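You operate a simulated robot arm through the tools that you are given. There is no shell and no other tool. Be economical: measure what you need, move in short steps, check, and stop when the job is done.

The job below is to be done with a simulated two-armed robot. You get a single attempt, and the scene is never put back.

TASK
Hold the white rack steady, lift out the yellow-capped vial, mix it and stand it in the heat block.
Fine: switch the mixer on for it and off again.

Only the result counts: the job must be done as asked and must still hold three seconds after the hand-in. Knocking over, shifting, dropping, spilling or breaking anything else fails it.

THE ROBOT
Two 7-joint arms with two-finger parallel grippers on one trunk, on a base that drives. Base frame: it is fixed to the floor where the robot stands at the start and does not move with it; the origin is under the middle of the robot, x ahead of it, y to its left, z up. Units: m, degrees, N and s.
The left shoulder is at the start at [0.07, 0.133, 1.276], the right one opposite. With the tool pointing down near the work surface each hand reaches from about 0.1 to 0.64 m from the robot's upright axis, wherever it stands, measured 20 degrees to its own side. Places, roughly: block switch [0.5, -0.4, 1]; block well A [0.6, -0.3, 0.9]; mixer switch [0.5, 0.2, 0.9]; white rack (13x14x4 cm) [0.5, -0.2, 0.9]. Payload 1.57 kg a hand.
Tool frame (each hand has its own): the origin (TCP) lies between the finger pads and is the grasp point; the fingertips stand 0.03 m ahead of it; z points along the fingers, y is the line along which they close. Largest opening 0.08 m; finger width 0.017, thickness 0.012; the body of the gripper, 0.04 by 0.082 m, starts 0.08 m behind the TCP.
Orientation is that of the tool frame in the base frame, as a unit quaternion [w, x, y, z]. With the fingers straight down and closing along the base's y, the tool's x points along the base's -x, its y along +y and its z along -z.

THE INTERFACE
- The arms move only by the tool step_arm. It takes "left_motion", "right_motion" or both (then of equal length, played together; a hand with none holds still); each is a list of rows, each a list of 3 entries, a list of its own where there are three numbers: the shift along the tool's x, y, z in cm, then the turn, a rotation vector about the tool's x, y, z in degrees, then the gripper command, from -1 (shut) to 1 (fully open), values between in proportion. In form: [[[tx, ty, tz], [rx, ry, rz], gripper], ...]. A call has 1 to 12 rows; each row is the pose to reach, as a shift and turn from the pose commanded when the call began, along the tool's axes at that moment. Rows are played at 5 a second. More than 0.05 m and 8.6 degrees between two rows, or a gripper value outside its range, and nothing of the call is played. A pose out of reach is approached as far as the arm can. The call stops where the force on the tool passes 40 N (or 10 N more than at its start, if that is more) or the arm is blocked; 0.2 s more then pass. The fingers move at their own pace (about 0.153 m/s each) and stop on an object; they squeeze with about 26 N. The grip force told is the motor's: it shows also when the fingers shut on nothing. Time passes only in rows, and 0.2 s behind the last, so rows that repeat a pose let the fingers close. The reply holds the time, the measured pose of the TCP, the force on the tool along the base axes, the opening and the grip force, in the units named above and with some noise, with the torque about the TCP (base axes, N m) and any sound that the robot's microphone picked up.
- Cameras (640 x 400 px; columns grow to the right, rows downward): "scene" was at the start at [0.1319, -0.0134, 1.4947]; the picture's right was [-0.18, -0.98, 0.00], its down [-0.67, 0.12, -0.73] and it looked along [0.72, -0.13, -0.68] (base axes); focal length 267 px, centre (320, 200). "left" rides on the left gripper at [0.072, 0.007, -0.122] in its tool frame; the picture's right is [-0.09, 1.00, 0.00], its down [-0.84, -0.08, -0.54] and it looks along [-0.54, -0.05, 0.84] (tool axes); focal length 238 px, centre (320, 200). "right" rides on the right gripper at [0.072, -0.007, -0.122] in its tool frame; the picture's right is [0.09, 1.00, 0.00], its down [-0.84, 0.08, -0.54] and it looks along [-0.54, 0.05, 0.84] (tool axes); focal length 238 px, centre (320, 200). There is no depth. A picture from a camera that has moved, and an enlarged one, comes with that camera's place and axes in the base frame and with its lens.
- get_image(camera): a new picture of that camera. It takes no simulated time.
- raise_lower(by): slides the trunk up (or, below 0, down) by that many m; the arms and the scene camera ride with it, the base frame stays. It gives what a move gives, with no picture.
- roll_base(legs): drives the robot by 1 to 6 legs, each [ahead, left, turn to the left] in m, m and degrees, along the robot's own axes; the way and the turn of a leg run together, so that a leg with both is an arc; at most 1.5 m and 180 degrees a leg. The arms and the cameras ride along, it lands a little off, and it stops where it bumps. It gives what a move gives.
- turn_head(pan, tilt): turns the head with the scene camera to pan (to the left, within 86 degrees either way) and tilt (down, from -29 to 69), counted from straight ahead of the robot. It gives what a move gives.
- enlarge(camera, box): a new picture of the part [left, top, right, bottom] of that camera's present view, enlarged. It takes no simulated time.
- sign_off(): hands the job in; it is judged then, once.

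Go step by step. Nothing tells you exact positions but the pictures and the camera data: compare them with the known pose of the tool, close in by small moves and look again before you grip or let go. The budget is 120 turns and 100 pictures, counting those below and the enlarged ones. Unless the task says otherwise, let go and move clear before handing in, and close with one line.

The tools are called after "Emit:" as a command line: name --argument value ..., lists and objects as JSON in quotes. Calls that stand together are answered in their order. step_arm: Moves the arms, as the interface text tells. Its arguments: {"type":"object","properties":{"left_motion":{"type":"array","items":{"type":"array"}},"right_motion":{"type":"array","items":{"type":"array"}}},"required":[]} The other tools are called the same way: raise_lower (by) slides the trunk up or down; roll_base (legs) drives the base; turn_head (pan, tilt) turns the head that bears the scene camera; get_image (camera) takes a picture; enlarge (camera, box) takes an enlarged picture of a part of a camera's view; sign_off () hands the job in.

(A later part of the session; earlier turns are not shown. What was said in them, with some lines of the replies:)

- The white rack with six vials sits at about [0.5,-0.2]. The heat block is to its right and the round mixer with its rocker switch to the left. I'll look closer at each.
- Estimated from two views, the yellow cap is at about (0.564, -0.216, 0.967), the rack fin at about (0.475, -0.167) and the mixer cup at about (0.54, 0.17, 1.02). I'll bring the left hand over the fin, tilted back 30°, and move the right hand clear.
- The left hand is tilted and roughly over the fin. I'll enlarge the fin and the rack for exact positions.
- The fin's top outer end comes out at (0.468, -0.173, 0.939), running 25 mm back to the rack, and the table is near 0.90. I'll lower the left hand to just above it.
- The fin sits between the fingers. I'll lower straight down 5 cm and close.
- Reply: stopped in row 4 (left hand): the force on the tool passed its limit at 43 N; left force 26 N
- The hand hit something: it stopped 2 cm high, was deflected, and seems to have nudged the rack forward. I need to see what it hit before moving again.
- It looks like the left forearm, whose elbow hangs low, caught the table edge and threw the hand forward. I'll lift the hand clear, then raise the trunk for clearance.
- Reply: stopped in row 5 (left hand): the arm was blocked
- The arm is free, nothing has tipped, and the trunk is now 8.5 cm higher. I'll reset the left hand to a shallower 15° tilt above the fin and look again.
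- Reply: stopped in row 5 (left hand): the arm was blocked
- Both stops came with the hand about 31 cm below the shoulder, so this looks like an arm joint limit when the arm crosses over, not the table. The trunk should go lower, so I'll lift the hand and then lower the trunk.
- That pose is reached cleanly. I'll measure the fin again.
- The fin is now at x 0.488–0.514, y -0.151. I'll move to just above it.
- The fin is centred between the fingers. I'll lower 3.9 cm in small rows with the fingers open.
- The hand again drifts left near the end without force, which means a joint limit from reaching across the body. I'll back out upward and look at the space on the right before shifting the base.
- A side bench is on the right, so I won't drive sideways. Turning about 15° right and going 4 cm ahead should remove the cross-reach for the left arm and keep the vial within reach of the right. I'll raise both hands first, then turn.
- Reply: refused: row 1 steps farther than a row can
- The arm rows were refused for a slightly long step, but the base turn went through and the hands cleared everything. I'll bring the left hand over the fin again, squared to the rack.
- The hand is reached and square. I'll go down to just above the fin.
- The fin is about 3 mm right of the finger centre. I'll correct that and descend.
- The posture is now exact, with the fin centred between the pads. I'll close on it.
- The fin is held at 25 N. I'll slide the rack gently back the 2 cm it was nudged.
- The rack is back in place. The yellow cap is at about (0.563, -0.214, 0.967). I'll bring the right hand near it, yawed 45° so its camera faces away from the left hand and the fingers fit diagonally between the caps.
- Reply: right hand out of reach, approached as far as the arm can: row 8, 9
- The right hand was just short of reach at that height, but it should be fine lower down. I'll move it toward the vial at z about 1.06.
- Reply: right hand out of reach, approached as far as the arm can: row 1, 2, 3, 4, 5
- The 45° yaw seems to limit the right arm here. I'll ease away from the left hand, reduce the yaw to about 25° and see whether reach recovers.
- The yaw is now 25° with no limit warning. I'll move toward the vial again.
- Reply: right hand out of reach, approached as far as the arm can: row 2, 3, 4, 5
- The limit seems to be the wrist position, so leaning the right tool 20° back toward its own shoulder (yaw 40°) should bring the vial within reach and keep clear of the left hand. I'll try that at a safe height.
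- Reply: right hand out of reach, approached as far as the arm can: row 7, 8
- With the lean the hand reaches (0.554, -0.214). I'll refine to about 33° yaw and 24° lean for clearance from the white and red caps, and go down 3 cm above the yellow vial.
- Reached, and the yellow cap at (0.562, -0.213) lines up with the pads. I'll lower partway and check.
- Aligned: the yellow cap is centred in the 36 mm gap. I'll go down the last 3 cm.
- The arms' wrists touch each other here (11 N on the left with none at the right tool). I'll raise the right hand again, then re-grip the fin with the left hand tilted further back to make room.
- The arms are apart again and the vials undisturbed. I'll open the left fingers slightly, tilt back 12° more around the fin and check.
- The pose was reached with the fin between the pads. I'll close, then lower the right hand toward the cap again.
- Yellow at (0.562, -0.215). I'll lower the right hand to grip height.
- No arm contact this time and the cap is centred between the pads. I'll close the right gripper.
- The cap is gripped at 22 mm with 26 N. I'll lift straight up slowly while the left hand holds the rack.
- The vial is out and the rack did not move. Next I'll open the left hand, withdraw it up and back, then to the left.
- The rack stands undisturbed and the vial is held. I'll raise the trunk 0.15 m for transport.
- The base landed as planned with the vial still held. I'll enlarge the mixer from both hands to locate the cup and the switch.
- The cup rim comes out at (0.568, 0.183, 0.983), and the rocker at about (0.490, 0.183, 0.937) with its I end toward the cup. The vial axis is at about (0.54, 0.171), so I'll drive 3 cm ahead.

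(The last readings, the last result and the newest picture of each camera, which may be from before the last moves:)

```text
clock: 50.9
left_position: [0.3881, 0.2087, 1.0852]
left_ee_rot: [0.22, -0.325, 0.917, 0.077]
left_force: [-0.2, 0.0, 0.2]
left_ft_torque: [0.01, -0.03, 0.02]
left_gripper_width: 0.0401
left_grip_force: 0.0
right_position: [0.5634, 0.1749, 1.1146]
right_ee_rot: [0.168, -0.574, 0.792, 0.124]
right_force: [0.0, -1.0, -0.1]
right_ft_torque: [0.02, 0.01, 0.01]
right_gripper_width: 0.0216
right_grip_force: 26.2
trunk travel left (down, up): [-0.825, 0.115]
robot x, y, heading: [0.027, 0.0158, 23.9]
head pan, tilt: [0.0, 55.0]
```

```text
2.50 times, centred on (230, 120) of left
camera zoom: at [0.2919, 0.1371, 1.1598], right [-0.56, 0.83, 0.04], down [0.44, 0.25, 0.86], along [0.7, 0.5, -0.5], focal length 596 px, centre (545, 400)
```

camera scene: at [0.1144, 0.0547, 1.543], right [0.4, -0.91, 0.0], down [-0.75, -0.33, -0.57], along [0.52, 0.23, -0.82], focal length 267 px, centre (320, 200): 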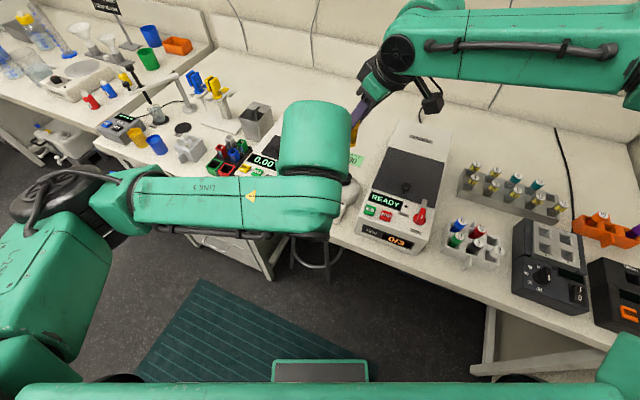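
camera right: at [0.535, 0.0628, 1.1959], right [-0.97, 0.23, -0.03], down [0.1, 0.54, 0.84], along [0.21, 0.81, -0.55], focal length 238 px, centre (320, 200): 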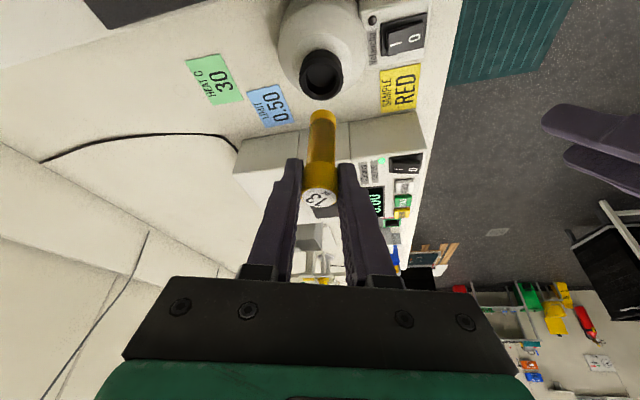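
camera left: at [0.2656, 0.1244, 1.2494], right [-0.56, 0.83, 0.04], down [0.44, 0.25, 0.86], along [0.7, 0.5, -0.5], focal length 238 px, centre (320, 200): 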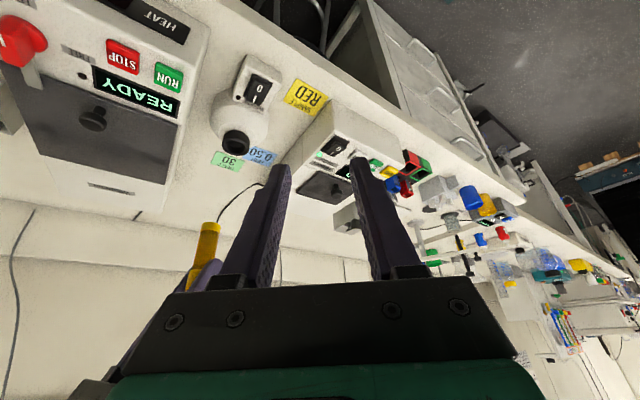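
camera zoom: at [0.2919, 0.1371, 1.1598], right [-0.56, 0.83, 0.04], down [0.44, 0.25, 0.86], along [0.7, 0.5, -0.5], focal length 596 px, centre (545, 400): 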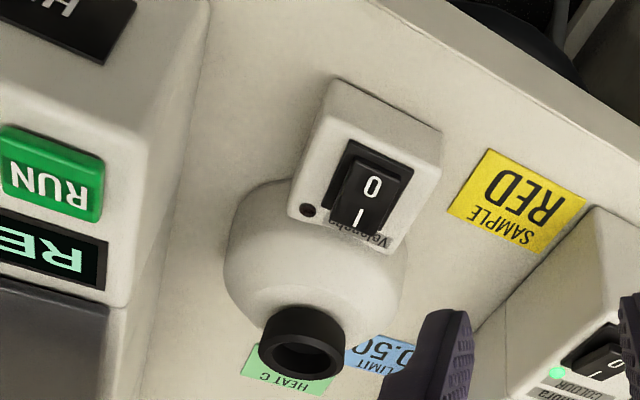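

The vial axis is within about 5 mm of the cup axis (0.570, 0.181), with its bottom some 6 cm above the rim. I'll correct that and lower 4.5 cm.

Emit:
step_arm --right_motion '[[[0.7, -0.2, 1.2], [0, 0, 0], -1], [[1.4, -0.4, 2.6], [0, 0, 0], -1], [[2.18, -0.46, 3.96], [0, 0, 0], -1], [[2.18, -0.46, 3.96], [0, 0, 0], -1]]'

Emit:
enlarge --camera "right" --box '[240, 20, 420, 220]'

Emit:
enlarge --camera "left" --box '[120, 40, 340, 240]'

```text
clock: 51.9
left_position: [0.3905, 0.2088, 1.0841]
left_ee_rot: [0.219, -0.324, 0.917, 0.076]
left_force: [-1.0, 0.0, 1.0]
left_ft_torque: [-0.02, -0.03, 0.02]
left_gripper_width: 0.04
left_grip_force: 0.1
right_position: [0.5681, 0.1692, 1.0682]
right_ee_rot: [0.167, -0.574, 0.792, 0.122]
right_force: [-0.5, 0.0, 0.2]
right_ft_torque: [0.0, 0.02, -0.02]
right_gripper_width: 0.0222
right_grip_force: 26.1
trunk travel left (down, up): [-0.825, 0.115]
robot x, y, heading: [0.028, 0.0168, 23.9]
head pan, tilt: [0.0, 55.0]
```

```text
2.00 times, centred on (330, 120) of right
camera zoom: at [0.5394, 0.0588, 1.1503], right [-0.97, 0.23, -0.03], down [0.1, 0.54, 0.84], along [0.21, 0.81, -0.55], focal length 477 px, centre (300, 360)
```

zoom: 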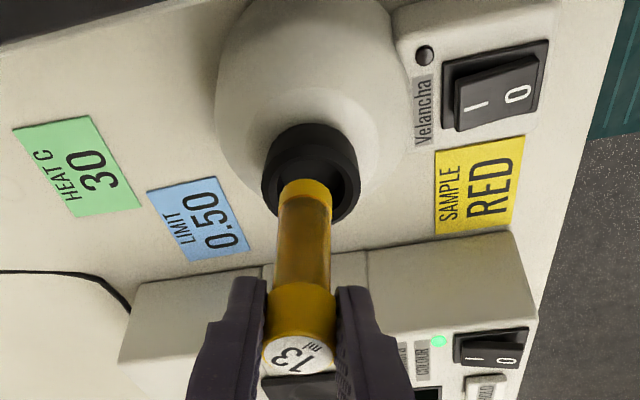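

```text
2.00 times, centred on (230, 140) of left
camera zoom: at [0.2928, 0.1375, 1.1595], right [-0.56, 0.83, 0.04], down [0.44, 0.26, 0.86], along [0.7, 0.5, -0.5], focal length 477 px, centre (500, 320)
```

zoom: 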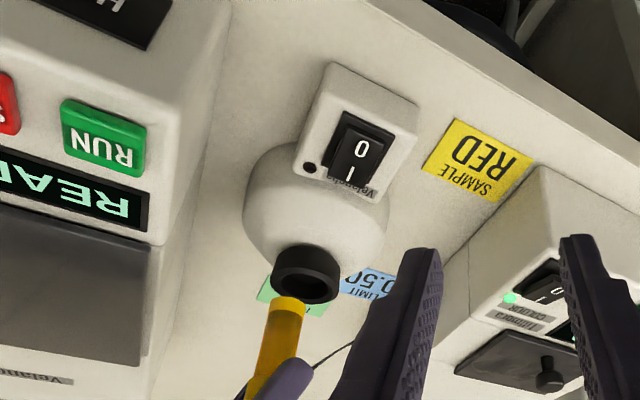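

The vial bottom is just above the cup. I need a finer comparison of the vial and rim centres before going in.

Emit:
enlarge --camera "left" --box '[205, 140, 305, 210]'

Emit:
enlarge --camera "right" --box '[280, 70, 380, 140]'

```text
5.71 times, centred on (255, 175) of left
camera zoom: at [0.2928, 0.1375, 1.1595], right [-0.56, 0.83, 0.04], down [0.44, 0.26, 0.86], along [0.7, 0.5, -0.5], focal length 1362 px, centre (691, 343)
```

zoom: 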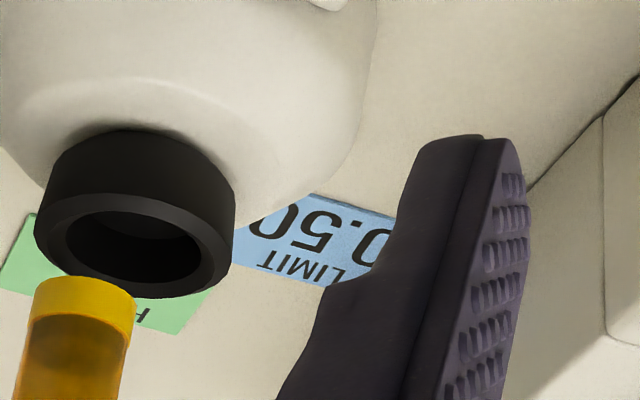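

```text
5.71 times, centred on (330, 105) of right
camera zoom: at [0.5394, 0.0588, 1.1503], right [-0.97, 0.23, -0.03], down [0.1, 0.54, 0.84], along [0.21, 0.81, -0.55], focal length 1362 px, centre (263, 743)
```

zoom: 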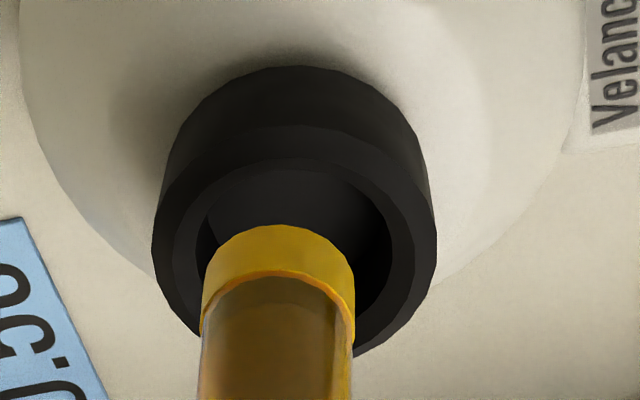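

The vial needs about 7.5 mm more in +y. I'll apply that and re-check.

Emit:
step_arm --right_motion '[[[-0.65, 0.23, 0.29], [0, 0, 0], -1], [[-0.65, 0.23, 0.29], [0, 0, 0], -1]]'

Emit:
enlarge --camera "left" --box '[205, 140, 305, 210]'

Emit:
enlarge --camera "right" --box '[280, 70, 380, 140]'

```text
clock: 52.5
left_position: [0.389, 0.2078, 1.0845]
left_ee_rot: [0.219, -0.325, 0.917, 0.077]
left_force: [0.7, 0.4, -0.3]
left_ft_torque: [-0.01, 0.0, 0.0]
left_gripper_width: 0.0399
left_grip_force: 0.1
right_position: [0.5678, 0.1791, 1.069]
right_ee_rot: [0.168, -0.573, 0.792, 0.123]
right_force: [-0.5, 0.1, -0.1]
right_ft_torque: [0.02, 0.02, 0.02]
right_gripper_width: 0.0221
right_grip_force: 25.4
trunk travel left (down, up): [-0.825, 0.115]
robot x, y, heading: [0.0284, 0.0161, 23.9]
head pan, tilt: [0.0, 55.0]
```

```text
5.71 times, centred on (255, 175) of left
camera zoom: at [0.2928, 0.1374, 1.1595], right [-0.56, 0.83, 0.04], down [0.44, 0.26, 0.86], along [0.7, 0.5, -0.5], focal length 1362 px, centre (691, 343)
```

zoom: 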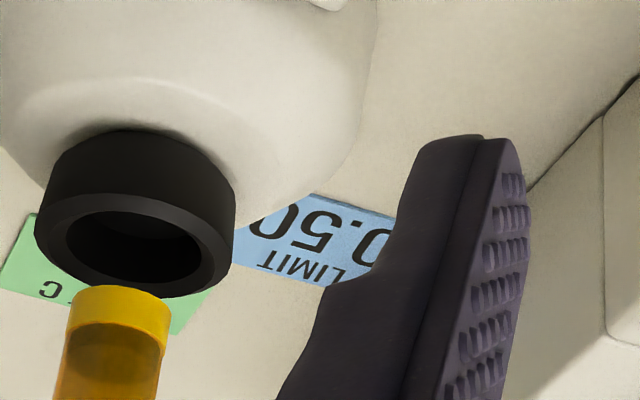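

```text
5.71 times, centred on (330, 105) of right
camera zoom: at [0.5392, 0.0662, 1.1503], right [-0.97, 0.23, -0.03], down [0.1, 0.54, 0.84], along [0.21, 0.81, -0.55], focal length 1362 px, centre (263, 743)
```

zoom: 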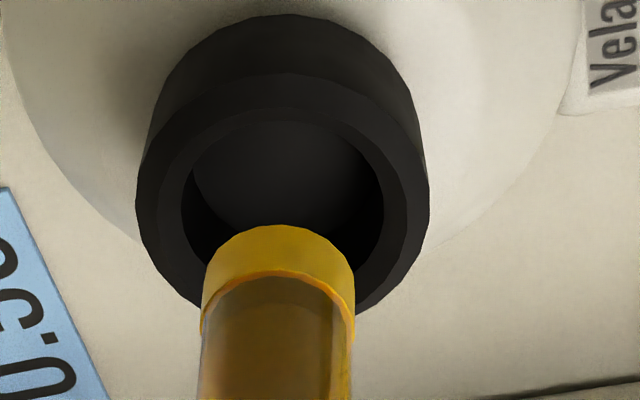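

The axes agree within 1 mm in both views and the bottom is about 15 mm above the rim. I'll lower 3 cm straight into the cup.

Emit:
step_arm --right_motion '[[[0.3, 0, 0.68], [0, 0, 0], -1], [[0.6, 0, 1.37], [0, 0, 0], -1], [[0.9, 0, 2.05], [0, 0, 0], -1], [[1.23, 0, 2.74], [0, 0, 0], -1]]'

Emit:
enlarge --camera "left" --box '[190, 100, 330, 210]'

```text
clock: 53.5
left_position: [0.3895, 0.2099, 1.0833]
left_ee_rot: [0.219, -0.325, 0.917, 0.077]
left_force: [-0.2, 0.0, -0.4]
left_ft_torque: [0.05, 0.01, -0.01]
left_gripper_width: 0.0399
left_grip_force: 0.1
right_position: [0.567, 0.1759, 1.0398]
right_ee_rot: [0.169, -0.574, 0.792, 0.124]
right_force: [2.4, 2.6, 3.9]
right_ft_torque: [0.15, -0.11, -0.02]
right_gripper_width: 0.0219
right_grip_force: 26.5
right hand out of reach, approached as far as the arm can: row 4
trunk travel left (down, up): [-0.825, 0.115]
robot x, y, heading: [0.0248, 0.0163, 23.7]
head pan, tilt: [0.0, 55.0]
```

```text
3.64 times, centred on (260, 155) of left
camera zoom: at [0.2928, 0.1385, 1.1595], right [-0.56, 0.83, 0.04], down [0.44, 0.26, 0.86], along [0.7, 0.5, -0.51], focal length 867 px, centre (538, 364)
```

zoom: 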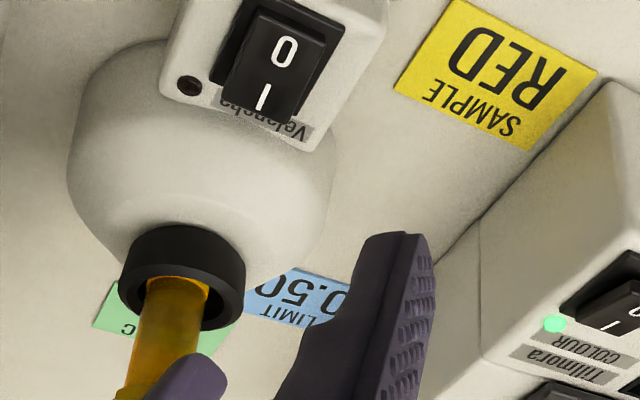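

The vial is inside the cup with about 4 N of contact, and the arm is at its limit. I'll ease sideways 2 mm and use the trunk to lower another 7 mm to seat it.

Emit:
step_arm --right_motion '[[[-0.2, 0, 0.08], [0, 0, 0], -1], [[-0.2, 0, 0.08], [0, 0, 0], -1]]'

Emit:
raise_lower --by -0.007

Emit:
enlarge --camera "right" --box '[260, 40, 400, 220]'

```text
clock: 54.1
left_position: [0.3904, 0.2082, 1.0845]
left_ee_rot: [0.22, -0.324, 0.917, 0.076]
left_force: [0.6, -0.2, 0.7]
left_ft_torque: [0.02, 0.01, 0.0]
left_gripper_width: 0.04
left_grip_force: 0.1
right_position: [0.5671, 0.1759, 1.0395]
right_ee_rot: [0.168, -0.574, 0.792, 0.124]
right_force: [3.3, 3.7, 2.7]
right_ft_torque: [0.22, -0.21, 0.03]
right_gripper_width: 0.0221
right_grip_force: 25.7
trunk travel left (down, up): [-0.825, 0.115]
robot x, y, heading: [0.0313, 0.0152, 23.8]
head pan, tilt: [0.0, 55.0]
```

```text
clock: 54.6
left_position: [0.388, 0.2074, 1.0781]
left_ee_rot: [0.221, -0.325, 0.916, 0.077]
left_force: [0.3, -0.2, -0.2]
left_ft_torque: [-0.01, 0.01, -0.02]
left_gripper_width: 0.0404
left_grip_force: 0.0
right_position: [0.5658, 0.1754, 1.0357]
right_ee_rot: [0.172, -0.573, 0.792, 0.124]
right_force: [5.3, 1.4, 18.6]
right_ft_torque: [0.13, -0.3, -0.02]
right_gripper_width: 0.0221
right_grip_force: 26.0
trunk travel left (down, up): [-0.818, 0.122]
robot x, y, heading: [0.0313, 0.018, 23.8]
head pan, tilt: [0.0, 55.0]
```

```text
2.22 times, centred on (330, 130) of right
camera zoom: at [0.536, 0.0629, 1.1171], right [-0.97, 0.23, -0.04], down [0.09, 0.54, 0.84], along [0.21, 0.81, -0.54], focal length 530 px, centre (298, 356)
```

zoom: 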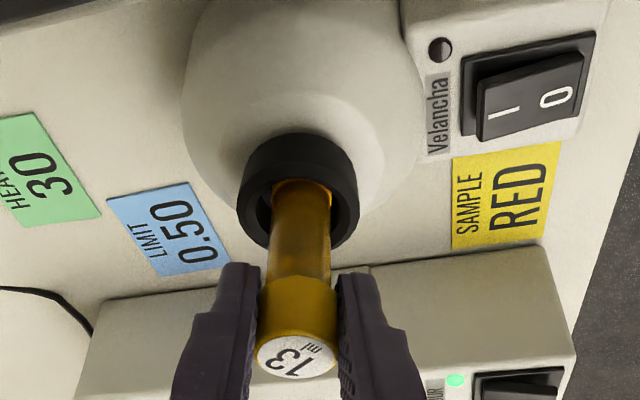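

The vial is seated on the cup floor with 18 N. I'll relax that a little with the trunk, then bring the left hand, closed, near the rocker.

Emit:
raise_lower --by 0.003

Emit:
step_arm --left_motion '[[[-0.3, -1.0, 0.56], [3.1, 1.3, 7.1], -1], [[-0.6, -2.0, 1.1], [6.2, 2.7, 14.3], -1], [[-0.9, -3.0, 1.7], [9.2, 4.0, 21.5], -1], [[-1.2, -4.0, 2.25], [12.3, 5.4, 28.6], -1], [[-1.53, -5.02, 2.81], [15.4, 6.7, 35.8], -1], [[-1.53, -5.02, 2.81], [15.4, 6.7, 35.8], -1]]'

Emit:
get_image --camera "left"

```text
clock: 55.2
left_position: [0.3885, 0.2077, 1.0795]
left_ee_rot: [0.219, -0.324, 0.917, 0.077]
left_force: [-0.1, -1.1, 0.4]
left_ft_torque: [0.01, 0.0, -0.02]
left_gripper_width: 0.04
left_grip_force: 0.0
right_position: [0.5655, 0.1754, 1.0357]
right_ee_rot: [0.168, -0.574, 0.792, 0.124]
right_force: [4.8, 3.5, 11.7]
right_ft_torque: [0.3, -0.29, -0.04]
right_gripper_width: 0.0219
right_grip_force: 26.0
trunk travel left (down, up): [-0.821, 0.119]
robot x, y, heading: [0.0325, 0.0168, 24.0]
head pan, tilt: [0.0, 55.0]
```

```text
clock: 56.6
left_position: [0.4413, 0.1845, 1.0605]
left_ee_rot: [0.175, 0.0, 0.985, -0.001]
left_force: [0.4, 0.8, 1.1]
left_ft_torque: [-0.01, -0.02, -0.03]
left_gripper_width: 0.0001
left_grip_force: 20.6
right_position: [0.5644, 0.1752, 1.0373]
right_ee_rot: [0.168, -0.574, 0.792, 0.123]
right_force: [2.2, 2.2, 6.5]
right_ft_torque: [0.23, -0.11, -0.02]
right_gripper_width: 0.0222
right_grip_force: 26.0
trunk travel left (down, up): [-0.821, 0.119]
robot x, y, heading: [0.0294, 0.0169, 24.1]
head pan, tilt: [0.0, 55.0]
```

```text
20 pictures are left
camera left: at [0.3323, 0.1919, 1.1506], right [0.09, 1.0, 0.03], down [0.6, -0.08, 0.8], along [0.79, -0.05, -0.61], focal length 238 px, centre (320, 200)
```

left: 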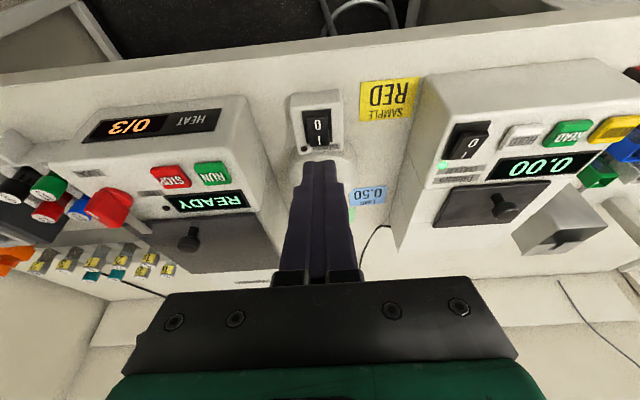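

The left hand is closed and square in front of the mixer. I'll measure the rocker closely.

Emit:
enlarge --camera "left" --box '[270, 80, 370, 180]'

```text
4.00 times, centred on (320, 130) of left
camera zoom: at [0.3323, 0.1919, 1.1506], right [0.09, 1.0, 0.03], down [0.6, -0.08, 0.8], along [0.79, -0.05, -0.61], focal length 953 px, centre (320, 480)
```

zoom: 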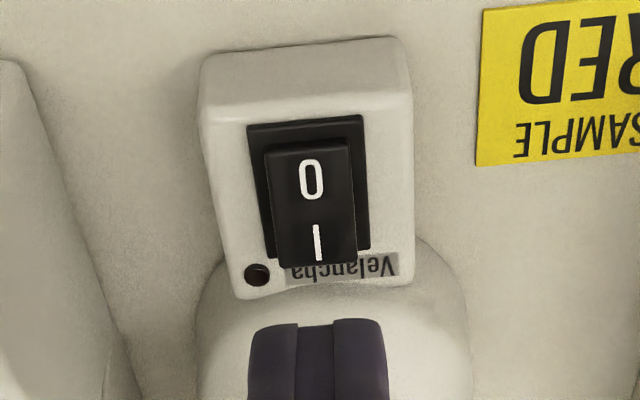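

The rocker's 0 side is pressed. Its raised I end is at x≈0.50, y≈0.183, z≈0.945. I'll move the fingertips to just above it.

Emit:
step_arm --left_motion '[[[-1.2, -0.05, 2.3], [0, 0, 0], -1], [[-2.2, -0.1, 5.2], [0, 0, 0], -1], [[-3.0, -0.15, 8.06], [0, 0, 0], -1], [[-3.0, -0.15, 8.06], [0, 0, 0], -1]]'

Emit:
enlarge --camera "left" --box '[250, 80, 390, 200]'

Emit:
enlarge --camera "right" --box '[300, 20, 480, 140]'

```text
clock: 57.6
left_position: [0.4975, 0.1861, 0.9978]
left_ee_rot: [0.174, 0.001, 0.985, 0.0]
left_force: [0.5, -0.8, -0.2]
left_ft_torque: [-0.04, 0.02, -0.02]
left_gripper_width: 0.0002
left_grip_force: 21.5
right_position: [0.5666, 0.1743, 1.0363]
right_ee_rot: [0.168, -0.574, 0.792, 0.124]
right_force: [1.5, 1.6, 4.1]
right_ft_torque: [0.15, -0.09, -0.02]
right_gripper_width: 0.0221
right_grip_force: 26.2
trunk travel left (down, up): [-0.821, 0.119]
robot x, y, heading: [0.0281, 0.0194, 23.9]
head pan, tilt: [0.0, 55.0]
```

```text
3.33 times, centred on (320, 140) of left
camera zoom: at [0.3884, 0.1912, 1.0863], right [0.09, 1.0, 0.03], down [0.6, -0.08, 0.8], along [0.79, -0.05, -0.6], focal length 794 px, centre (320, 400)
```

zoom: 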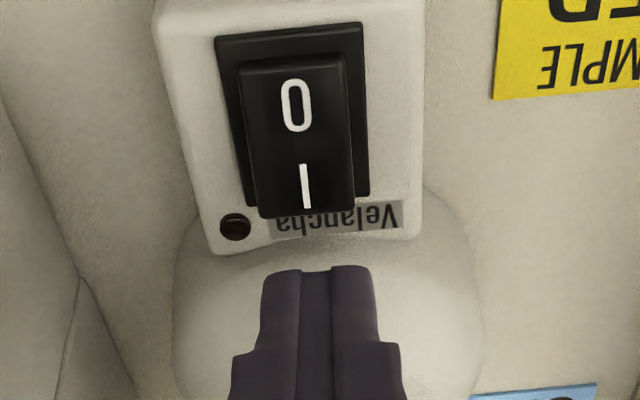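

```text
3.33 times, centred on (390, 80) of right
camera zoom: at [0.5367, 0.0633, 1.1178], right [-0.97, 0.23, -0.03], down [0.1, 0.54, 0.84], along [0.21, 0.81, -0.55], focal length 794 px, centre (87, 600)
```

zoom: 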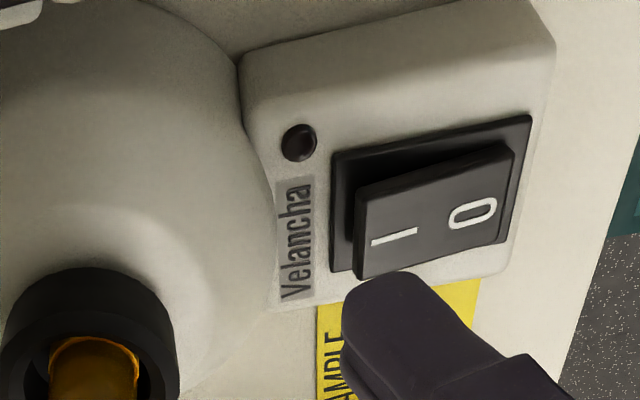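

The tips are over the I end and 2.5 mm left of centre. I'll press down in small steps.

Emit:
step_arm --left_motion '[[[0.34, -0.25, 0.94], [0, 0, 0], -1], [[0.68, -0.25, 1.88], [0, 0, 0], -1], [[0.85, -0.25, 2.35], [0, 0, 0], -1], [[1.03, -0.25, 2.82], [0, 0, 0], -1], [[1.16, -0.25, 3.2], [0, 0, 0], -1]]'

Emit:
enlarge --camera "right" --box '[300, 20, 480, 140]'

```text
clock: 58.8
left_position: [0.5008, 0.1796, 0.9715]
left_ee_rot: [0.183, -0.001, 0.983, 0.001]
left_force: [-0.4, 0.3, 2.6]
left_ft_torque: [-0.02, 0.16, -0.01]
left_gripper_width: 0.0002
left_grip_force: 21.1
right_position: [0.5649, 0.1754, 1.0374]
right_ee_rot: [0.17, -0.574, 0.791, 0.123]
right_force: [-1.4, 1.1, 2.5]
right_ft_torque: [0.1, 0.07, 0.02]
right_gripper_width: 0.0218
right_grip_force: 26.4
trunk travel left (down, up): [-0.821, 0.119]
robot x, y, heading: [0.0296, 0.0181, 23.9]
head pan, tilt: [0.0, 55.0]
heard: click
stopped in row 5 (left hand): the force on the tool passed its limit at 44 N (the readings are from after the stop); the commanded pose is now the measured one
```

```text
3.33 times, centred on (390, 80) of right
camera zoom: at [0.5354, 0.063, 1.1187], right [-0.97, 0.23, -0.04], down [0.09, 0.54, 0.84], along [0.21, 0.81, -0.54], focal length 794 px, centre (87, 600)
```

zoom: 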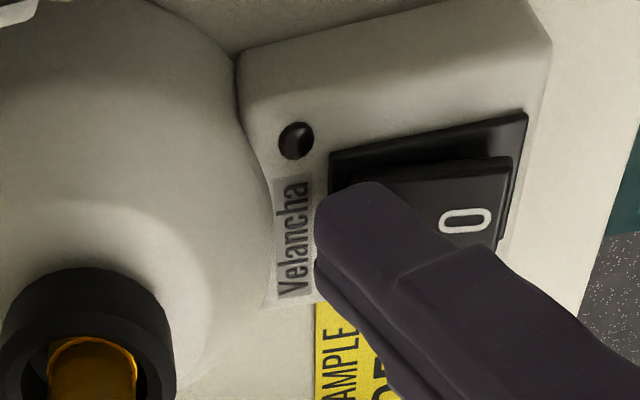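

A click was heard. I'll lift the finger, wait briefly and look at the rocker and the lamp.

Emit:
step_arm --left_motion '[[[-0.5, 0, -1.2], [0, 0, 0], -1], [[-0.9, 0, -2.3], [0, 0, 0], -1], [[-0.9, 0, -2.3], [0, 0, 0], -1], [[-0.9, 0, -2.3], [0, 0, 0], -1]]'

Emit:
enlarge --camera "right" --box '[260, 20, 480, 170]'

```text
clock: 59.8
left_position: [0.4988, 0.1789, 0.9951]
left_ee_rot: [0.181, 0.0, 0.984, 0.0]
left_force: [-0.3, 0.9, -0.3]
left_ft_torque: [0.02, 0.01, 0.02]
left_gripper_width: 0.0
left_grip_force: 21.1
right_position: [0.5678, 0.1738, 1.037]
right_ee_rot: [0.17, -0.573, 0.792, 0.124]
right_force: [0.1, 0.8, 2.3]
right_ft_torque: [0.03, 0.05, -0.02]
right_gripper_width: 0.022
right_grip_force: 26.1
trunk travel left (down, up): [-0.821, 0.119]
robot x, y, heading: [0.0286, 0.0192, 24.0]
head pan, tilt: [0.0, 55.0]
```

```text
2.67 times, centred on (370, 95) of right
camera zoom: at [0.5372, 0.0629, 1.1178], right [-0.97, 0.23, -0.04], down [0.1, 0.54, 0.84], along [0.21, 0.81, -0.55], focal length 636 px, centre (187, 480)
```

zoom: 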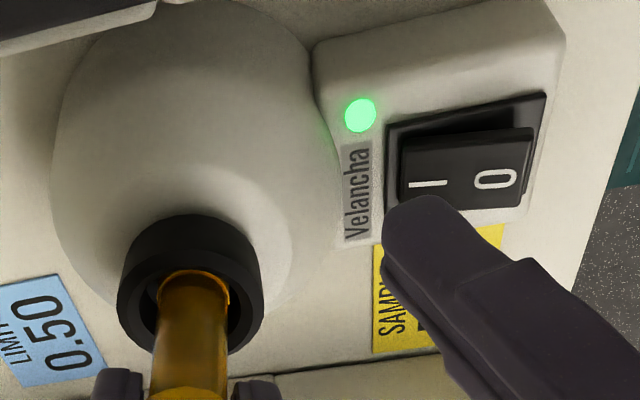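

The mixer is on, with a green lamp and the vial standing in the cup. I'll press the vial down lightly, let it mix for a few seconds, and move the left finger over the 0 end.

Emit:
step_arm --right_motion '[[[0.06, 0, 0.14], [0, 0, 0], -1], [[0.12, 0, 0.27], [0, 0, 0], -1], [[0.12, 0, 0.27], [0, 0, 0], -1], [[0.12, 0, 0.27], [0, 0, 0], -1], [[0.12, 0, 0.27], [0, 0, 0], -1], [[0.12, 0, 0.27], [0, 0, 0], -1], [[0.12, 0, 0.27], [0, 0, 0], -1], [[0.12, 0, 0.27], [0, 0, 0], -1], [[0.12, 0, 0.27], [0, 0, 0], -1], [[0.12, 0, 0.27], [0, 0, 0], -1], [[0.12, 0, 0.27], [0, 0, 0], -1], [[0.12, 0, 0.27], [0, 0, 0], -1]]' --left_motion '[[[1.0, 0.15, -0.4], [0, 0, 0], -1], [[2.13, 0.3, -0.82], [0, 0, 0], -1], [[2.13, 0.3, -0.82], [0, 0, 0], -1], [[2.13, 0.3, -0.82], [0, 0, 0], -1], [[2.13, 0.3, -0.82], [0, 0, 0], -1], [[2.13, 0.3, -0.82], [0, 0, 0], -1], [[2.13, 0.3, -0.82], [0, 0, 0], -1], [[2.13, 0.3, -0.82], [0, 0, 0], -1], [[2.13, 0.3, -0.82], [0, 0, 0], -1], [[2.13, 0.3, -0.82], [0, 0, 0], -1], [[2.13, 0.3, -0.82], [0, 0, 0], -1], [[2.13, 0.3, -0.82], [0, 0, 0], -1]]'

Emit:
enlarge --camera "right" --box '[260, 20, 480, 220]'

```text
clock: 62.4
left_position: [0.4759, 0.1836, 0.9954]
left_ee_rot: [0.181, 0.0, 0.983, 0.0]
left_force: [-0.4, -0.8, -0.1]
left_ft_torque: [0.0, 0.01, -0.04]
left_gripper_width: 0.0
left_grip_force: 21.1
right_position: [0.5651, 0.1738, 1.0347]
right_ee_rot: [0.171, -0.573, 0.792, 0.123]
right_force: [3.5, 3.7, 19.5]
right_ft_torque: [0.25, -0.24, -0.01]
right_gripper_width: 0.0221
right_grip_force: 25.8
trunk travel left (down, up): [-0.821, 0.119]
robot x, y, heading: [0.0272, 0.0168, 23.7]
head pan, tilt: [0.0, 55.0]
```

```text
2.00 times, centred on (370, 120) of right
camera zoom: at [0.5355, 0.062, 1.116], right [-0.97, 0.23, -0.04], down [0.09, 0.54, 0.84], along [0.21, 0.81, -0.54], focal length 477 px, centre (220, 360)
```

zoom: 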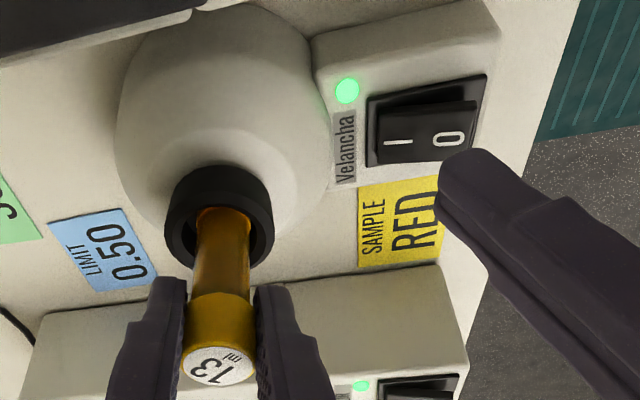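

The vial is seated at 19 N and mixing. I'll hold a little longer, then press the 0 end.

Emit:
step_arm --left_motion '[[[0, 0, 0], [0, 0, 0], -1], [[0, 0, 0], [0, 0, 0], -1], [[0, 0, 0], [0, 0, 0], -1], [[0, 0, 0], [0, 0, 0], -1], [[0, 0, 0], [0, 0, 0], -1], [[0, 0, 0], [0, 0, 0], -1], [[0, 0, 0], [0, 0, 0], -1], [[0.34, 0, 0.94], [0, 0, 0], -1], [[0.68, 0, 1.87], [0, 0, 0], -1], [[0.85, 0, 2.34], [0, 0, 0], -1], [[1.03, 0, 2.81], [0, 0, 0], -1], [[1.16, 0, 3.2], [0, 0, 0], -1]]'

Emit:
step_arm --left_motion '[[[-0.5, 0, -1.2], [0, 0, 0], -1], [[-0.9, 0, -2.3], [0, 0, 0], -1], [[-0.9, 0, -3.5], [0, 0, 0], -1], [[-0.9, 0, -3.5], [0, 0, 0], -1]]'

Emit:
enlarge --camera "right" --box '[260, 20, 480, 220]'

```text
clock: 64.9
left_position: [0.4766, 0.1813, 0.9727]
left_ee_rot: [0.192, 0.0, 0.981, 0.001]
left_force: [-10.0, 1.2, 15.3]
left_ft_torque: [0.06, 0.25, 0.01]
left_gripper_width: 0.0
left_grip_force: 20.9
right_position: [0.564, 0.1722, 1.0357]
right_ee_rot: [0.172, -0.574, 0.792, 0.122]
right_force: [0.4, 0.8, 2.8]
right_ft_torque: [0.06, -0.04, -0.06]
right_gripper_width: 0.0223
right_grip_force: 25.8
trunk travel left (down, up): [-0.821, 0.119]
robot x, y, heading: [0.0294, 0.0211, 23.9]
head pan, tilt: [0.0, 55.0]
heard: click
stopped in row 12 (left hand): the force on the tool passed its limit at 44 N (the readings are from after the stop); the commanded pose is now the measured one
```

```text
clock: 65.9
left_position: [0.4736, 0.1817, 1.0063]
left_ee_rot: [0.189, 0.001, 0.982, 0.0]
left_force: [0.1, -0.1, 0.3]
left_ft_torque: [-0.01, 0.01, 0.02]
left_gripper_width: 0.0002
left_grip_force: 21.1
right_position: [0.5654, 0.174, 1.0354]
right_ee_rot: [0.17, -0.574, 0.791, 0.123]
right_force: [-1.2, -0.2, 14.7]
right_ft_torque: [0.02, 0.01, 0.01]
right_gripper_width: 0.0221
right_grip_force: 26.0
trunk travel left (down, up): [-0.821, 0.119]
robot x, y, heading: [0.0302, 0.0204, 24.0]
head pan, tilt: [0.0, 55.0]
```

```text
2.00 times, centred on (370, 120) of right
camera zoom: at [0.536, 0.0612, 1.1156], right [-0.97, 0.23, -0.04], down [0.09, 0.54, 0.84], along [0.22, 0.81, -0.54], focal length 477 px, centre (220, 360)
```

zoom: 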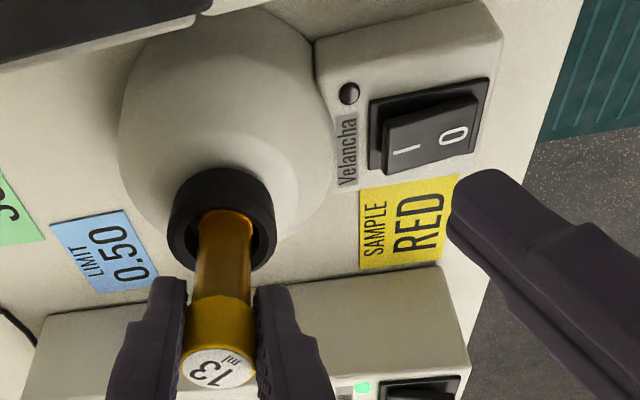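

The mixer is off again and its lamp is dark. I'll lift the vial straight out, withdraw the left hand up and back, then raise the trunk for transport.

Emit:
step_arm --left_motion '[[[0.3, 0, -1.2], [0, 0, 0], -1], [[0.7, 0, -2.4], [0, 0, 0], -1], [[1.3, 0, -3.6], [0, 0, 0], -1], [[2.0, 0, -5.0], [0, 0, 0], -1], [[2.7, 0, -6.4], [0, 0, 0], -1], [[3.36, 0, -7.8], [0, 0, 0], -1]]' --right_motion '[[[-0.4, 0, -0.9], [0, 0, 0], -1], [[-0.8, 0, -1.8], [0, 0, 0], -1], [[-1.3, 0, -2.9], [0, 0, 0], -1], [[-1.8, 0, -4.1], [0, 0, 0], -1], [[-2.35, 0, -5.3], [0, 0, 0], -1], [[-2.86, 0, -6.4], [0, 0, 0], -1]]'

Emit:
raise_lower --by 0.115

Emit:
get_image --camera "right"

```text
clock: 67.3
left_position: [0.4152, 0.1837, 1.064]
left_ee_rot: [0.188, 0.0, 0.982, -0.001]
left_force: [0.5, 0.0, -0.5]
left_ft_torque: [-0.04, 0.0, 0.02]
left_gripper_width: 0.0001
left_grip_force: 21.4
right_position: [0.568, 0.1748, 1.1021]
right_ee_rot: [0.169, -0.574, 0.792, 0.122]
right_force: [0.5, 0.0, -0.8]
right_ft_torque: [-0.03, 0.01, -0.02]
right_gripper_width: 0.022
right_grip_force: 25.9
trunk travel left (down, up): [-0.821, 0.119]
robot x, y, heading: [0.03, 0.0153, 23.9]
head pan, tilt: [0.0, 55.0]
```

```text
clock: 68.7
left_position: [0.4179, 0.1825, 1.18]
left_ee_rot: [0.187, 0.001, 0.982, 0.0]
left_force: [-0.5, -0.2, 0.1]
left_ft_torque: [-0.01, -0.01, 0.0]
left_gripper_width: 0.0
left_grip_force: 21.3
right_position: [0.5694, 0.1739, 1.2173]
right_ee_rot: [0.168, -0.573, 0.793, 0.122]
right_force: [0.3, 0.1, -0.4]
right_ft_torque: [0.03, 0.0, -0.01]
right_gripper_width: 0.022
right_grip_force: 26.1
trunk travel left (down, up): [-0.936, 0.004]
robot x, y, heading: [0.0304, 0.0196, 24.0]
head pan, tilt: [0.0, 55.0]
```

```text
12 pictures are left
camera right: at [0.5393, 0.0622, 1.2993], right [-0.97, 0.23, -0.04], down [0.1, 0.54, 0.84], along [0.21, 0.81, -0.55], focal length 238 px, centre (320, 200)
```

right: 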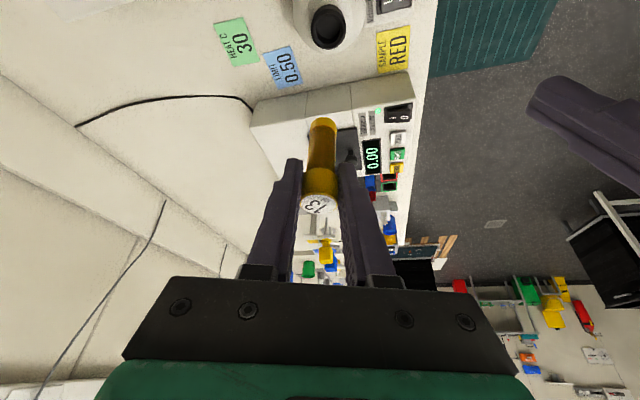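

The vial is still held. I'll turn 44° right and shift so the same arm posture lands near well A at about (0.577, -0.321).

Emit:
roll_base --legs '[[0, 0, -22], [0, 0, -22], [0.066, -0.06, 0]]'

Emit:
get_image --camera "right"

```text
clock: 72.1
left_position: [0.465, -0.1976, 1.1827]
left_ee_rot: [0.178, 0.359, 0.913, -0.071]
left_force: [0.1, 0.2, -0.1]
left_ft_torque: [-0.05, -0.01, 0.0]
left_gripper_width: 0.0
left_grip_force: 21.1
right_position: [0.5695, -0.3071, 1.2203]
right_ee_rot: [0.203, -0.246, 0.947, 0.049]
right_force: [-0.7, 0.3, 0.2]
right_ft_torque: [-0.04, -0.01, -0.04]
right_gripper_width: 0.022
right_grip_force: 26.2
trunk travel left (down, up): [-0.936, 0.004]
robot x, y, heading: [0.0733, -0.0606, -18.7]
head pan, tilt: [0.0, 55.0]
```

```text
11 pictures are left
camera right: at [0.4715, -0.3676, 1.3027], right [-0.56, 0.83, -0.04], down [0.43, 0.34, 0.84], along [0.71, 0.45, -0.55], focal length 238 px, centre (320, 200)
```

right: 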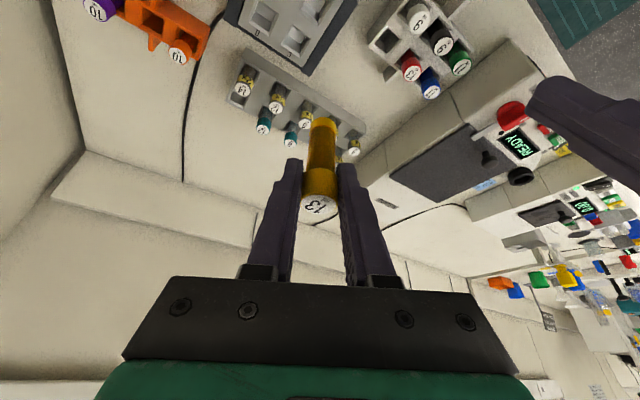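

The right hand is close to well A. I'll move the left hand back and left out of the way, then lower the trunk 0.13 m and look.

Emit:
step_arm --left_motion '[[[2.0, 0.1, -2.4], [0, 0, 0], -1], [[4.1, 0.2, -4.9], [0, 0, 0], -1], [[6.2, 0.3, -7.3], [0, 0, 0], -1], [[8.2, 0.4, -9.8], [0, 0, 0], -1], [[8.2, 0.4, -9.8], [0, 0, 0], -1]]'

Emit:
raise_lower --by -0.13

Emit:
get_image --camera "right"

```text
clock: 73.3
left_position: [0.4181, -0.1603, 1.2156]
left_ee_rot: [0.175, 0.36, 0.914, -0.07]
left_force: [-0.2, 0.3, 0.1]
left_ft_torque: [-0.02, -0.01, 0.0]
left_gripper_width: 0.0
left_grip_force: 21.3
left hand out of reach, approached as far as the arm can: row 3, 4, 5
right_position: [0.5725, -0.3117, 1.2191]
right_ee_rot: [0.202, -0.245, 0.947, 0.051]
right_force: [0.8, -0.1, -0.4]
right_ft_torque: [-0.01, 0.01, 0.0]
right_gripper_width: 0.0221
right_grip_force: 25.8
trunk travel left (down, up): [-0.936, 0.004]
robot x, y, heading: [0.0686, -0.0611, -19.1]
head pan, tilt: [0.0, 55.0]
```

```text
clock: 74.9
left_position: [0.4196, -0.1618, 1.0854]
left_ee_rot: [0.175, 0.358, 0.914, -0.068]
left_force: [0.1, 0.5, -0.3]
left_ft_torque: [-0.02, -0.02, 0.01]
left_gripper_width: 0.0
left_grip_force: 20.9
right_position: [0.5732, -0.3112, 1.0884]
right_ee_rot: [0.202, -0.245, 0.947, 0.053]
right_force: [-0.2, -0.1, 0.1]
right_ft_torque: [0.02, -0.01, 0.01]
right_gripper_width: 0.0223
right_grip_force: 25.5
trunk travel left (down, up): [-0.806, 0.134]
robot x, y, heading: [0.0718, -0.0611, -19.0]
head pan, tilt: [0.0, 55.0]
```

```text
10 pictures are left
camera right: at [0.4751, -0.3748, 1.1696], right [-0.56, 0.83, -0.04], down [0.44, 0.33, 0.84], along [0.71, 0.45, -0.55], focal length 238 px, centre (320, 200)
```

right: 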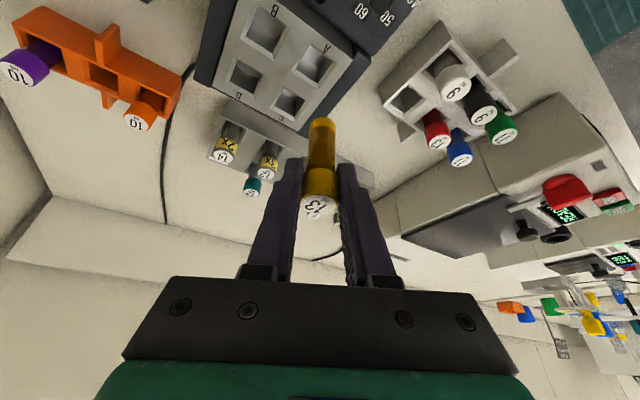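

Well A is at about (0.574, -0.324, 0.956) and the vial bottom at about (0.580, -0.309, 1.015). I'll shift 1.5 cm and go down 3.5 cm, then compare.

Emit:
step_arm --right_motion '[[[0.5, -0.5, 0.3], [0, 0, 0], -1], [[1.15, -1.02, 0.8], [0, 0, 0], -1], [[1.9, -1.02, 1.8], [0, 0, 0], -1], [[2.57, -1.02, 2.69], [0, 0, 0], -1], [[2.57, -1.02, 2.69], [0, 0, 0], -1]]'

Emit:
enlarge --camera "right" --box '[250, 40, 380, 230]'

Emit:
get_image --camera "scene"

```text
clock: 76.1
left_position: [0.4181, -0.1622, 1.0858]
left_ee_rot: [0.174, 0.359, 0.915, -0.069]
left_force: [0.0, -0.1, 0.3]
left_ft_torque: [0.02, -0.01, 0.01]
left_gripper_width: 0.0
left_grip_force: 21.3
right_position: [0.5661, -0.3283, 1.054]
right_ee_rot: [0.201, -0.245, 0.947, 0.053]
right_force: [0.1, 0.0, -0.2]
right_ft_torque: [-0.04, -0.02, 0.0]
right_gripper_width: 0.022
right_grip_force: 25.7
trunk travel left (down, up): [-0.806, 0.134]
robot x, y, heading: [0.0736, -0.0607, -18.6]
head pan, tilt: [0.0, 55.0]
```

```text
2.11 times, centred on (315, 135) of right
camera zoom: at [0.4686, -0.39, 1.1351], right [-0.56, 0.83, -0.04], down [0.44, 0.33, 0.84], along [0.71, 0.45, -0.55], focal length 502 px, centre (330, 337)
```

zoom: 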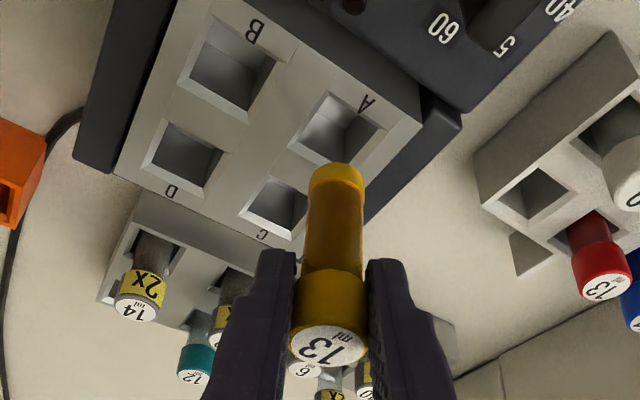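

```text
8 pictures are left
camera scene: at [0.1868, -0.0996, 1.434], right [-0.32, -0.95, 0.0], down [-0.77, 0.27, -0.57], along [0.54, -0.19, -0.82], focal length 267 px, centre (320, 200)
```

scene: 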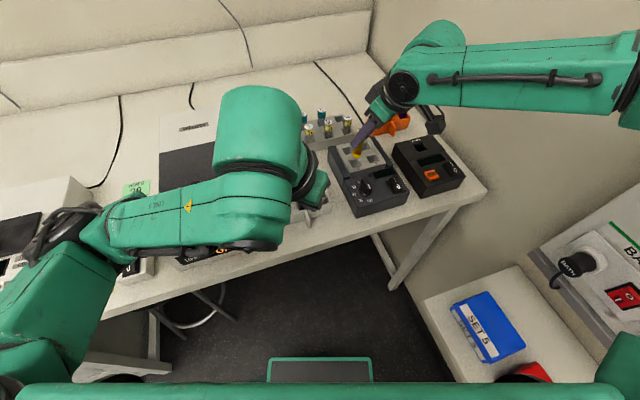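

Laterally (in the right camera) the vial lines up with well A. The scene camera sees both too, so I'll enlarge there for the other direction.

Emit:
enlarge --camera "scene" --box '[325, 125, 395, 185]'

```text
6.67 times, centred on (360, 155) of scene
camera zoom: at [0.1868, -0.0996, 1.434], right [-0.32, -0.95, 0.0], down [-0.77, 0.27, -0.57], along [0.54, -0.19, -0.82], focal length 1783 px, centre (53, 500)
```

zoom: 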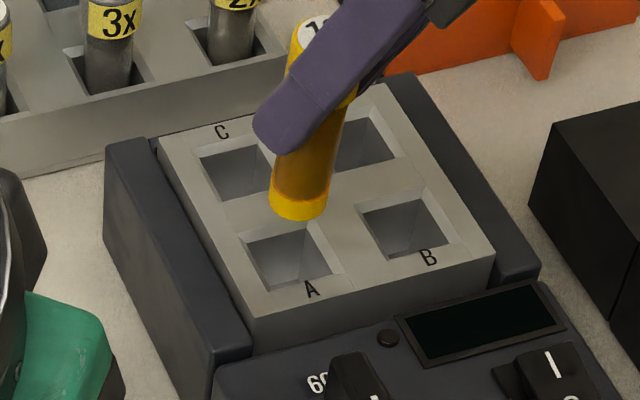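

The vial axis points straight into well A in both views, about 25 mm above it. I'll lower 5 cm vertically.

Emit:
step_arm --right_motion '[[[0.41, 0, 0.92], [0, 0, 0], -1], [[0.82, 0, 1.83], [0, 0, 0], -1], [[1.23, 0, 2.74], [0, 0, 0], -1], [[1.5, 0, 3.3], [0, 0, 0], -1], [[1.8, 0, 4.0], [0, 0, 0], -1], [[2.04, 0, 4.57], [0, 0, 0], -1]]'

Emit:
enlarge --camera "scene" --box '[325, 125, 395, 185]'

```text
clock: 77.5
left_position: [0.4189, -0.1618, 1.0858]
left_ee_rot: [0.174, 0.359, 0.914, -0.069]
left_force: [-0.3, -0.2, -0.3]
left_ft_torque: [0.01, -0.02, 0.0]
left_gripper_width: 0.0001
left_grip_force: 21.1
right_position: [0.5678, -0.3262, 1.0026]
right_ee_rot: [0.203, -0.245, 0.947, 0.052]
right_force: [-0.6, 0.1, -0.7]
right_ft_torque: [0.01, 0.04, -0.02]
right_gripper_width: 0.0219
right_grip_force: 26.2
trunk travel left (down, up): [-0.806, 0.134]
robot x, y, heading: [0.0695, -0.0594, -18.9]
head pan, tilt: [0.0, 55.0]
```

```text
6.67 times, centred on (360, 155) of scene
camera zoom: at [0.187, -0.0998, 1.434], right [-0.32, -0.95, 0.0], down [-0.77, 0.27, -0.57], along [0.54, -0.19, -0.82], focal length 1783 px, centre (53, 500)
```

zoom: 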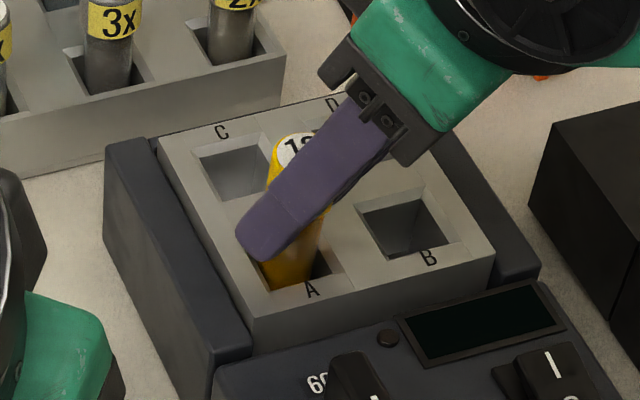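

The vial is in well A with no contact force yet. I'll lower another 12 mm to feel for the floor.

Emit:
step_arm --right_motion '[[[0.16, 0, 0.37], [0, 0, 0], -1], [[0.33, 0, 0.73], [0, 0, 0], -1], [[0.49, 0, 1.1], [0, 0, 0], -1], [[0.49, 0, 1.1], [0, 0, 0], -1]]'

```text
clock: 78.5
left_position: [0.4175, -0.1614, 1.086]
left_ee_rot: [0.176, 0.359, 0.914, -0.068]
left_force: [-0.4, -0.1, -0.1]
left_ft_torque: [-0.01, 0.0, -0.01]
left_gripper_width: 0.0
left_grip_force: 21.3
right_position: [0.5672, -0.3269, 0.9958]
right_ee_rot: [0.207, -0.245, 0.946, 0.051]
right_force: [3.9, -1.1, 18.9]
right_ft_torque: [-0.04, -0.35, -0.03]
right_gripper_width: 0.0216
right_grip_force: 26.4
trunk travel left (down, up): [-0.806, 0.134]
robot x, y, heading: [0.0754, -0.0608, -19.2]
head pan, tilt: [0.0, 55.0]
```

It touched the floor at 19 N. I'll relieve the force, then open slowly.

Emit:
step_arm --right_motion '[[[-0.2, 0, -0.45], [0, 0, 0], -1], [[-0.2, 0, -0.45], [0, 0, 0], -0.4], [[-0.2, 0, -0.45], [0, 0, 0], -0.1], [[-0.2, 0, -0.45], [0, 0, 0], 0.1], [[-0.2, 0, -0.45], [0, 0, 0], 0.1]]'

Emit:
enlarge --camera "right" --box '[250, 90, 390, 230]'

```text
clock: 79.7
left_position: [0.4188, -0.1626, 1.0851]
left_ee_rot: [0.174, 0.36, 0.914, -0.07]
left_force: [-0.4, 0.6, 0.0]
left_ft_torque: [-0.05, -0.02, -0.01]
left_gripper_width: 0.0001
left_grip_force: 20.9
right_position: [0.5678, -0.3278, 0.9967]
right_ee_rot: [0.202, -0.244, 0.947, 0.052]
right_force: [-0.6, 0.1, 0.4]
right_ft_torque: [0.02, -0.03, -0.02]
right_gripper_width: 0.0439
right_grip_force: 0.0
trunk travel left (down, up): [-0.806, 0.134]
robot x, y, heading: [0.07, -0.0635, -18.9]
head pan, tilt: [0.0, 55.0]
```

```text
2.86 times, centred on (320, 160) of right
camera zoom: at [0.47, -0.389, 1.0774], right [-0.56, 0.83, -0.04], down [0.44, 0.33, 0.84], along [0.71, 0.45, -0.55], focal length 681 px, centre (320, 314)
```

zoom: 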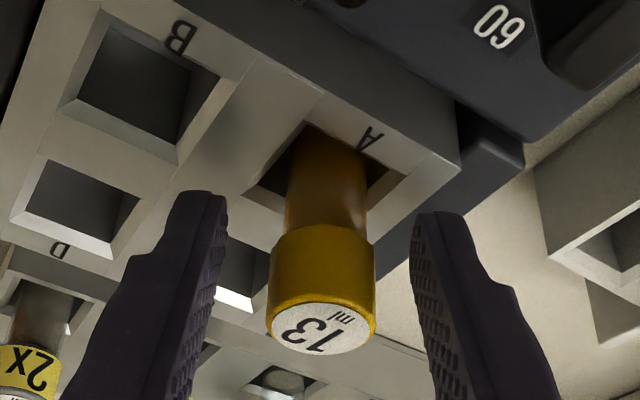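

The vial stands in well A and the fingers are clear on both sides. I'll withdraw straight up and take a final look.

Emit:
step_arm --right_motion '[[[-0.6, 0, -1.37], [0, 0, 0], 0.1], [[-1.2, 0, -2.7], [0, 0, 0], 0.1], [[-2.0, 0, -4.5], [0, 0, 0], 0.1], [[-2.9, 0, -6.4], [0, 0, 0], 0.1], [[-3.68, 0, -8.2], [0, 0, 0], 0.1], [[-3.68, 0, -8.2], [0, 0, 0], 0.1]]'

Emit:
enlarge --camera "scene" --box '[290, 95, 430, 225]'

Emit:
get_image --camera "right"

```text
clock: 81.1
left_position: [0.4187, -0.1611, 1.0858]
left_ee_rot: [0.173, 0.359, 0.914, -0.07]
left_force: [0.3, 0.0, -0.1]
left_ft_torque: [0.03, -0.01, 0.0]
left_gripper_width: 0.0001
left_grip_force: 20.9
right_position: [0.5657, -0.3284, 1.0853]
right_ee_rot: [0.201, -0.245, 0.947, 0.053]
right_force: [-0.4, 0.3, -0.3]
right_ft_torque: [-0.01, 0.02, 0.02]
right_gripper_width: 0.0441
right_grip_force: 0.0
trunk travel left (down, up): [-0.806, 0.134]
robot x, y, heading: [0.0693, -0.0617, -18.8]
head pan, tilt: [0.0, 55.0]
```

```text
3.08 times, centred on (360, 160) of scene
camera zoom: at [0.1871, -0.0998, 1.434], right [-0.32, -0.95, 0.0], down [-0.77, 0.27, -0.57], along [0.54, -0.19, -0.82], focal length 823 px, centre (197, 323)
```

zoom: 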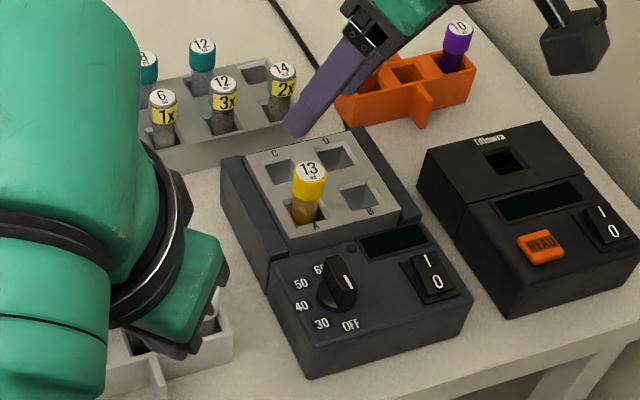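

```text
3 pictures are left
camera right: at [0.4685, -0.3899, 1.1666], right [-0.56, 0.83, -0.04], down [0.44, 0.33, 0.84], along [0.71, 0.45, -0.55], focal length 238 px, centre (320, 200)
```

right: 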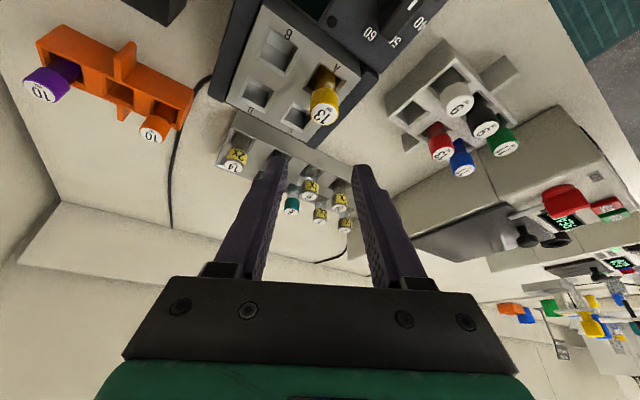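

The yellow-capped vial stands upright in well A, the other five vials are still in the white rack, the mixer is off and both hands are clear. I'll hand in now.

Emit:
sign_off

```text
The job is handed in.
```

The yellow-capped vial was lifted out while the left hand held the rack, mixed with the mixer switched on and off again, and now stands in heat-block well A. An early failed reach pushed the white rack about 2 cm, and I slid it back to within a few millimetres of where it started.
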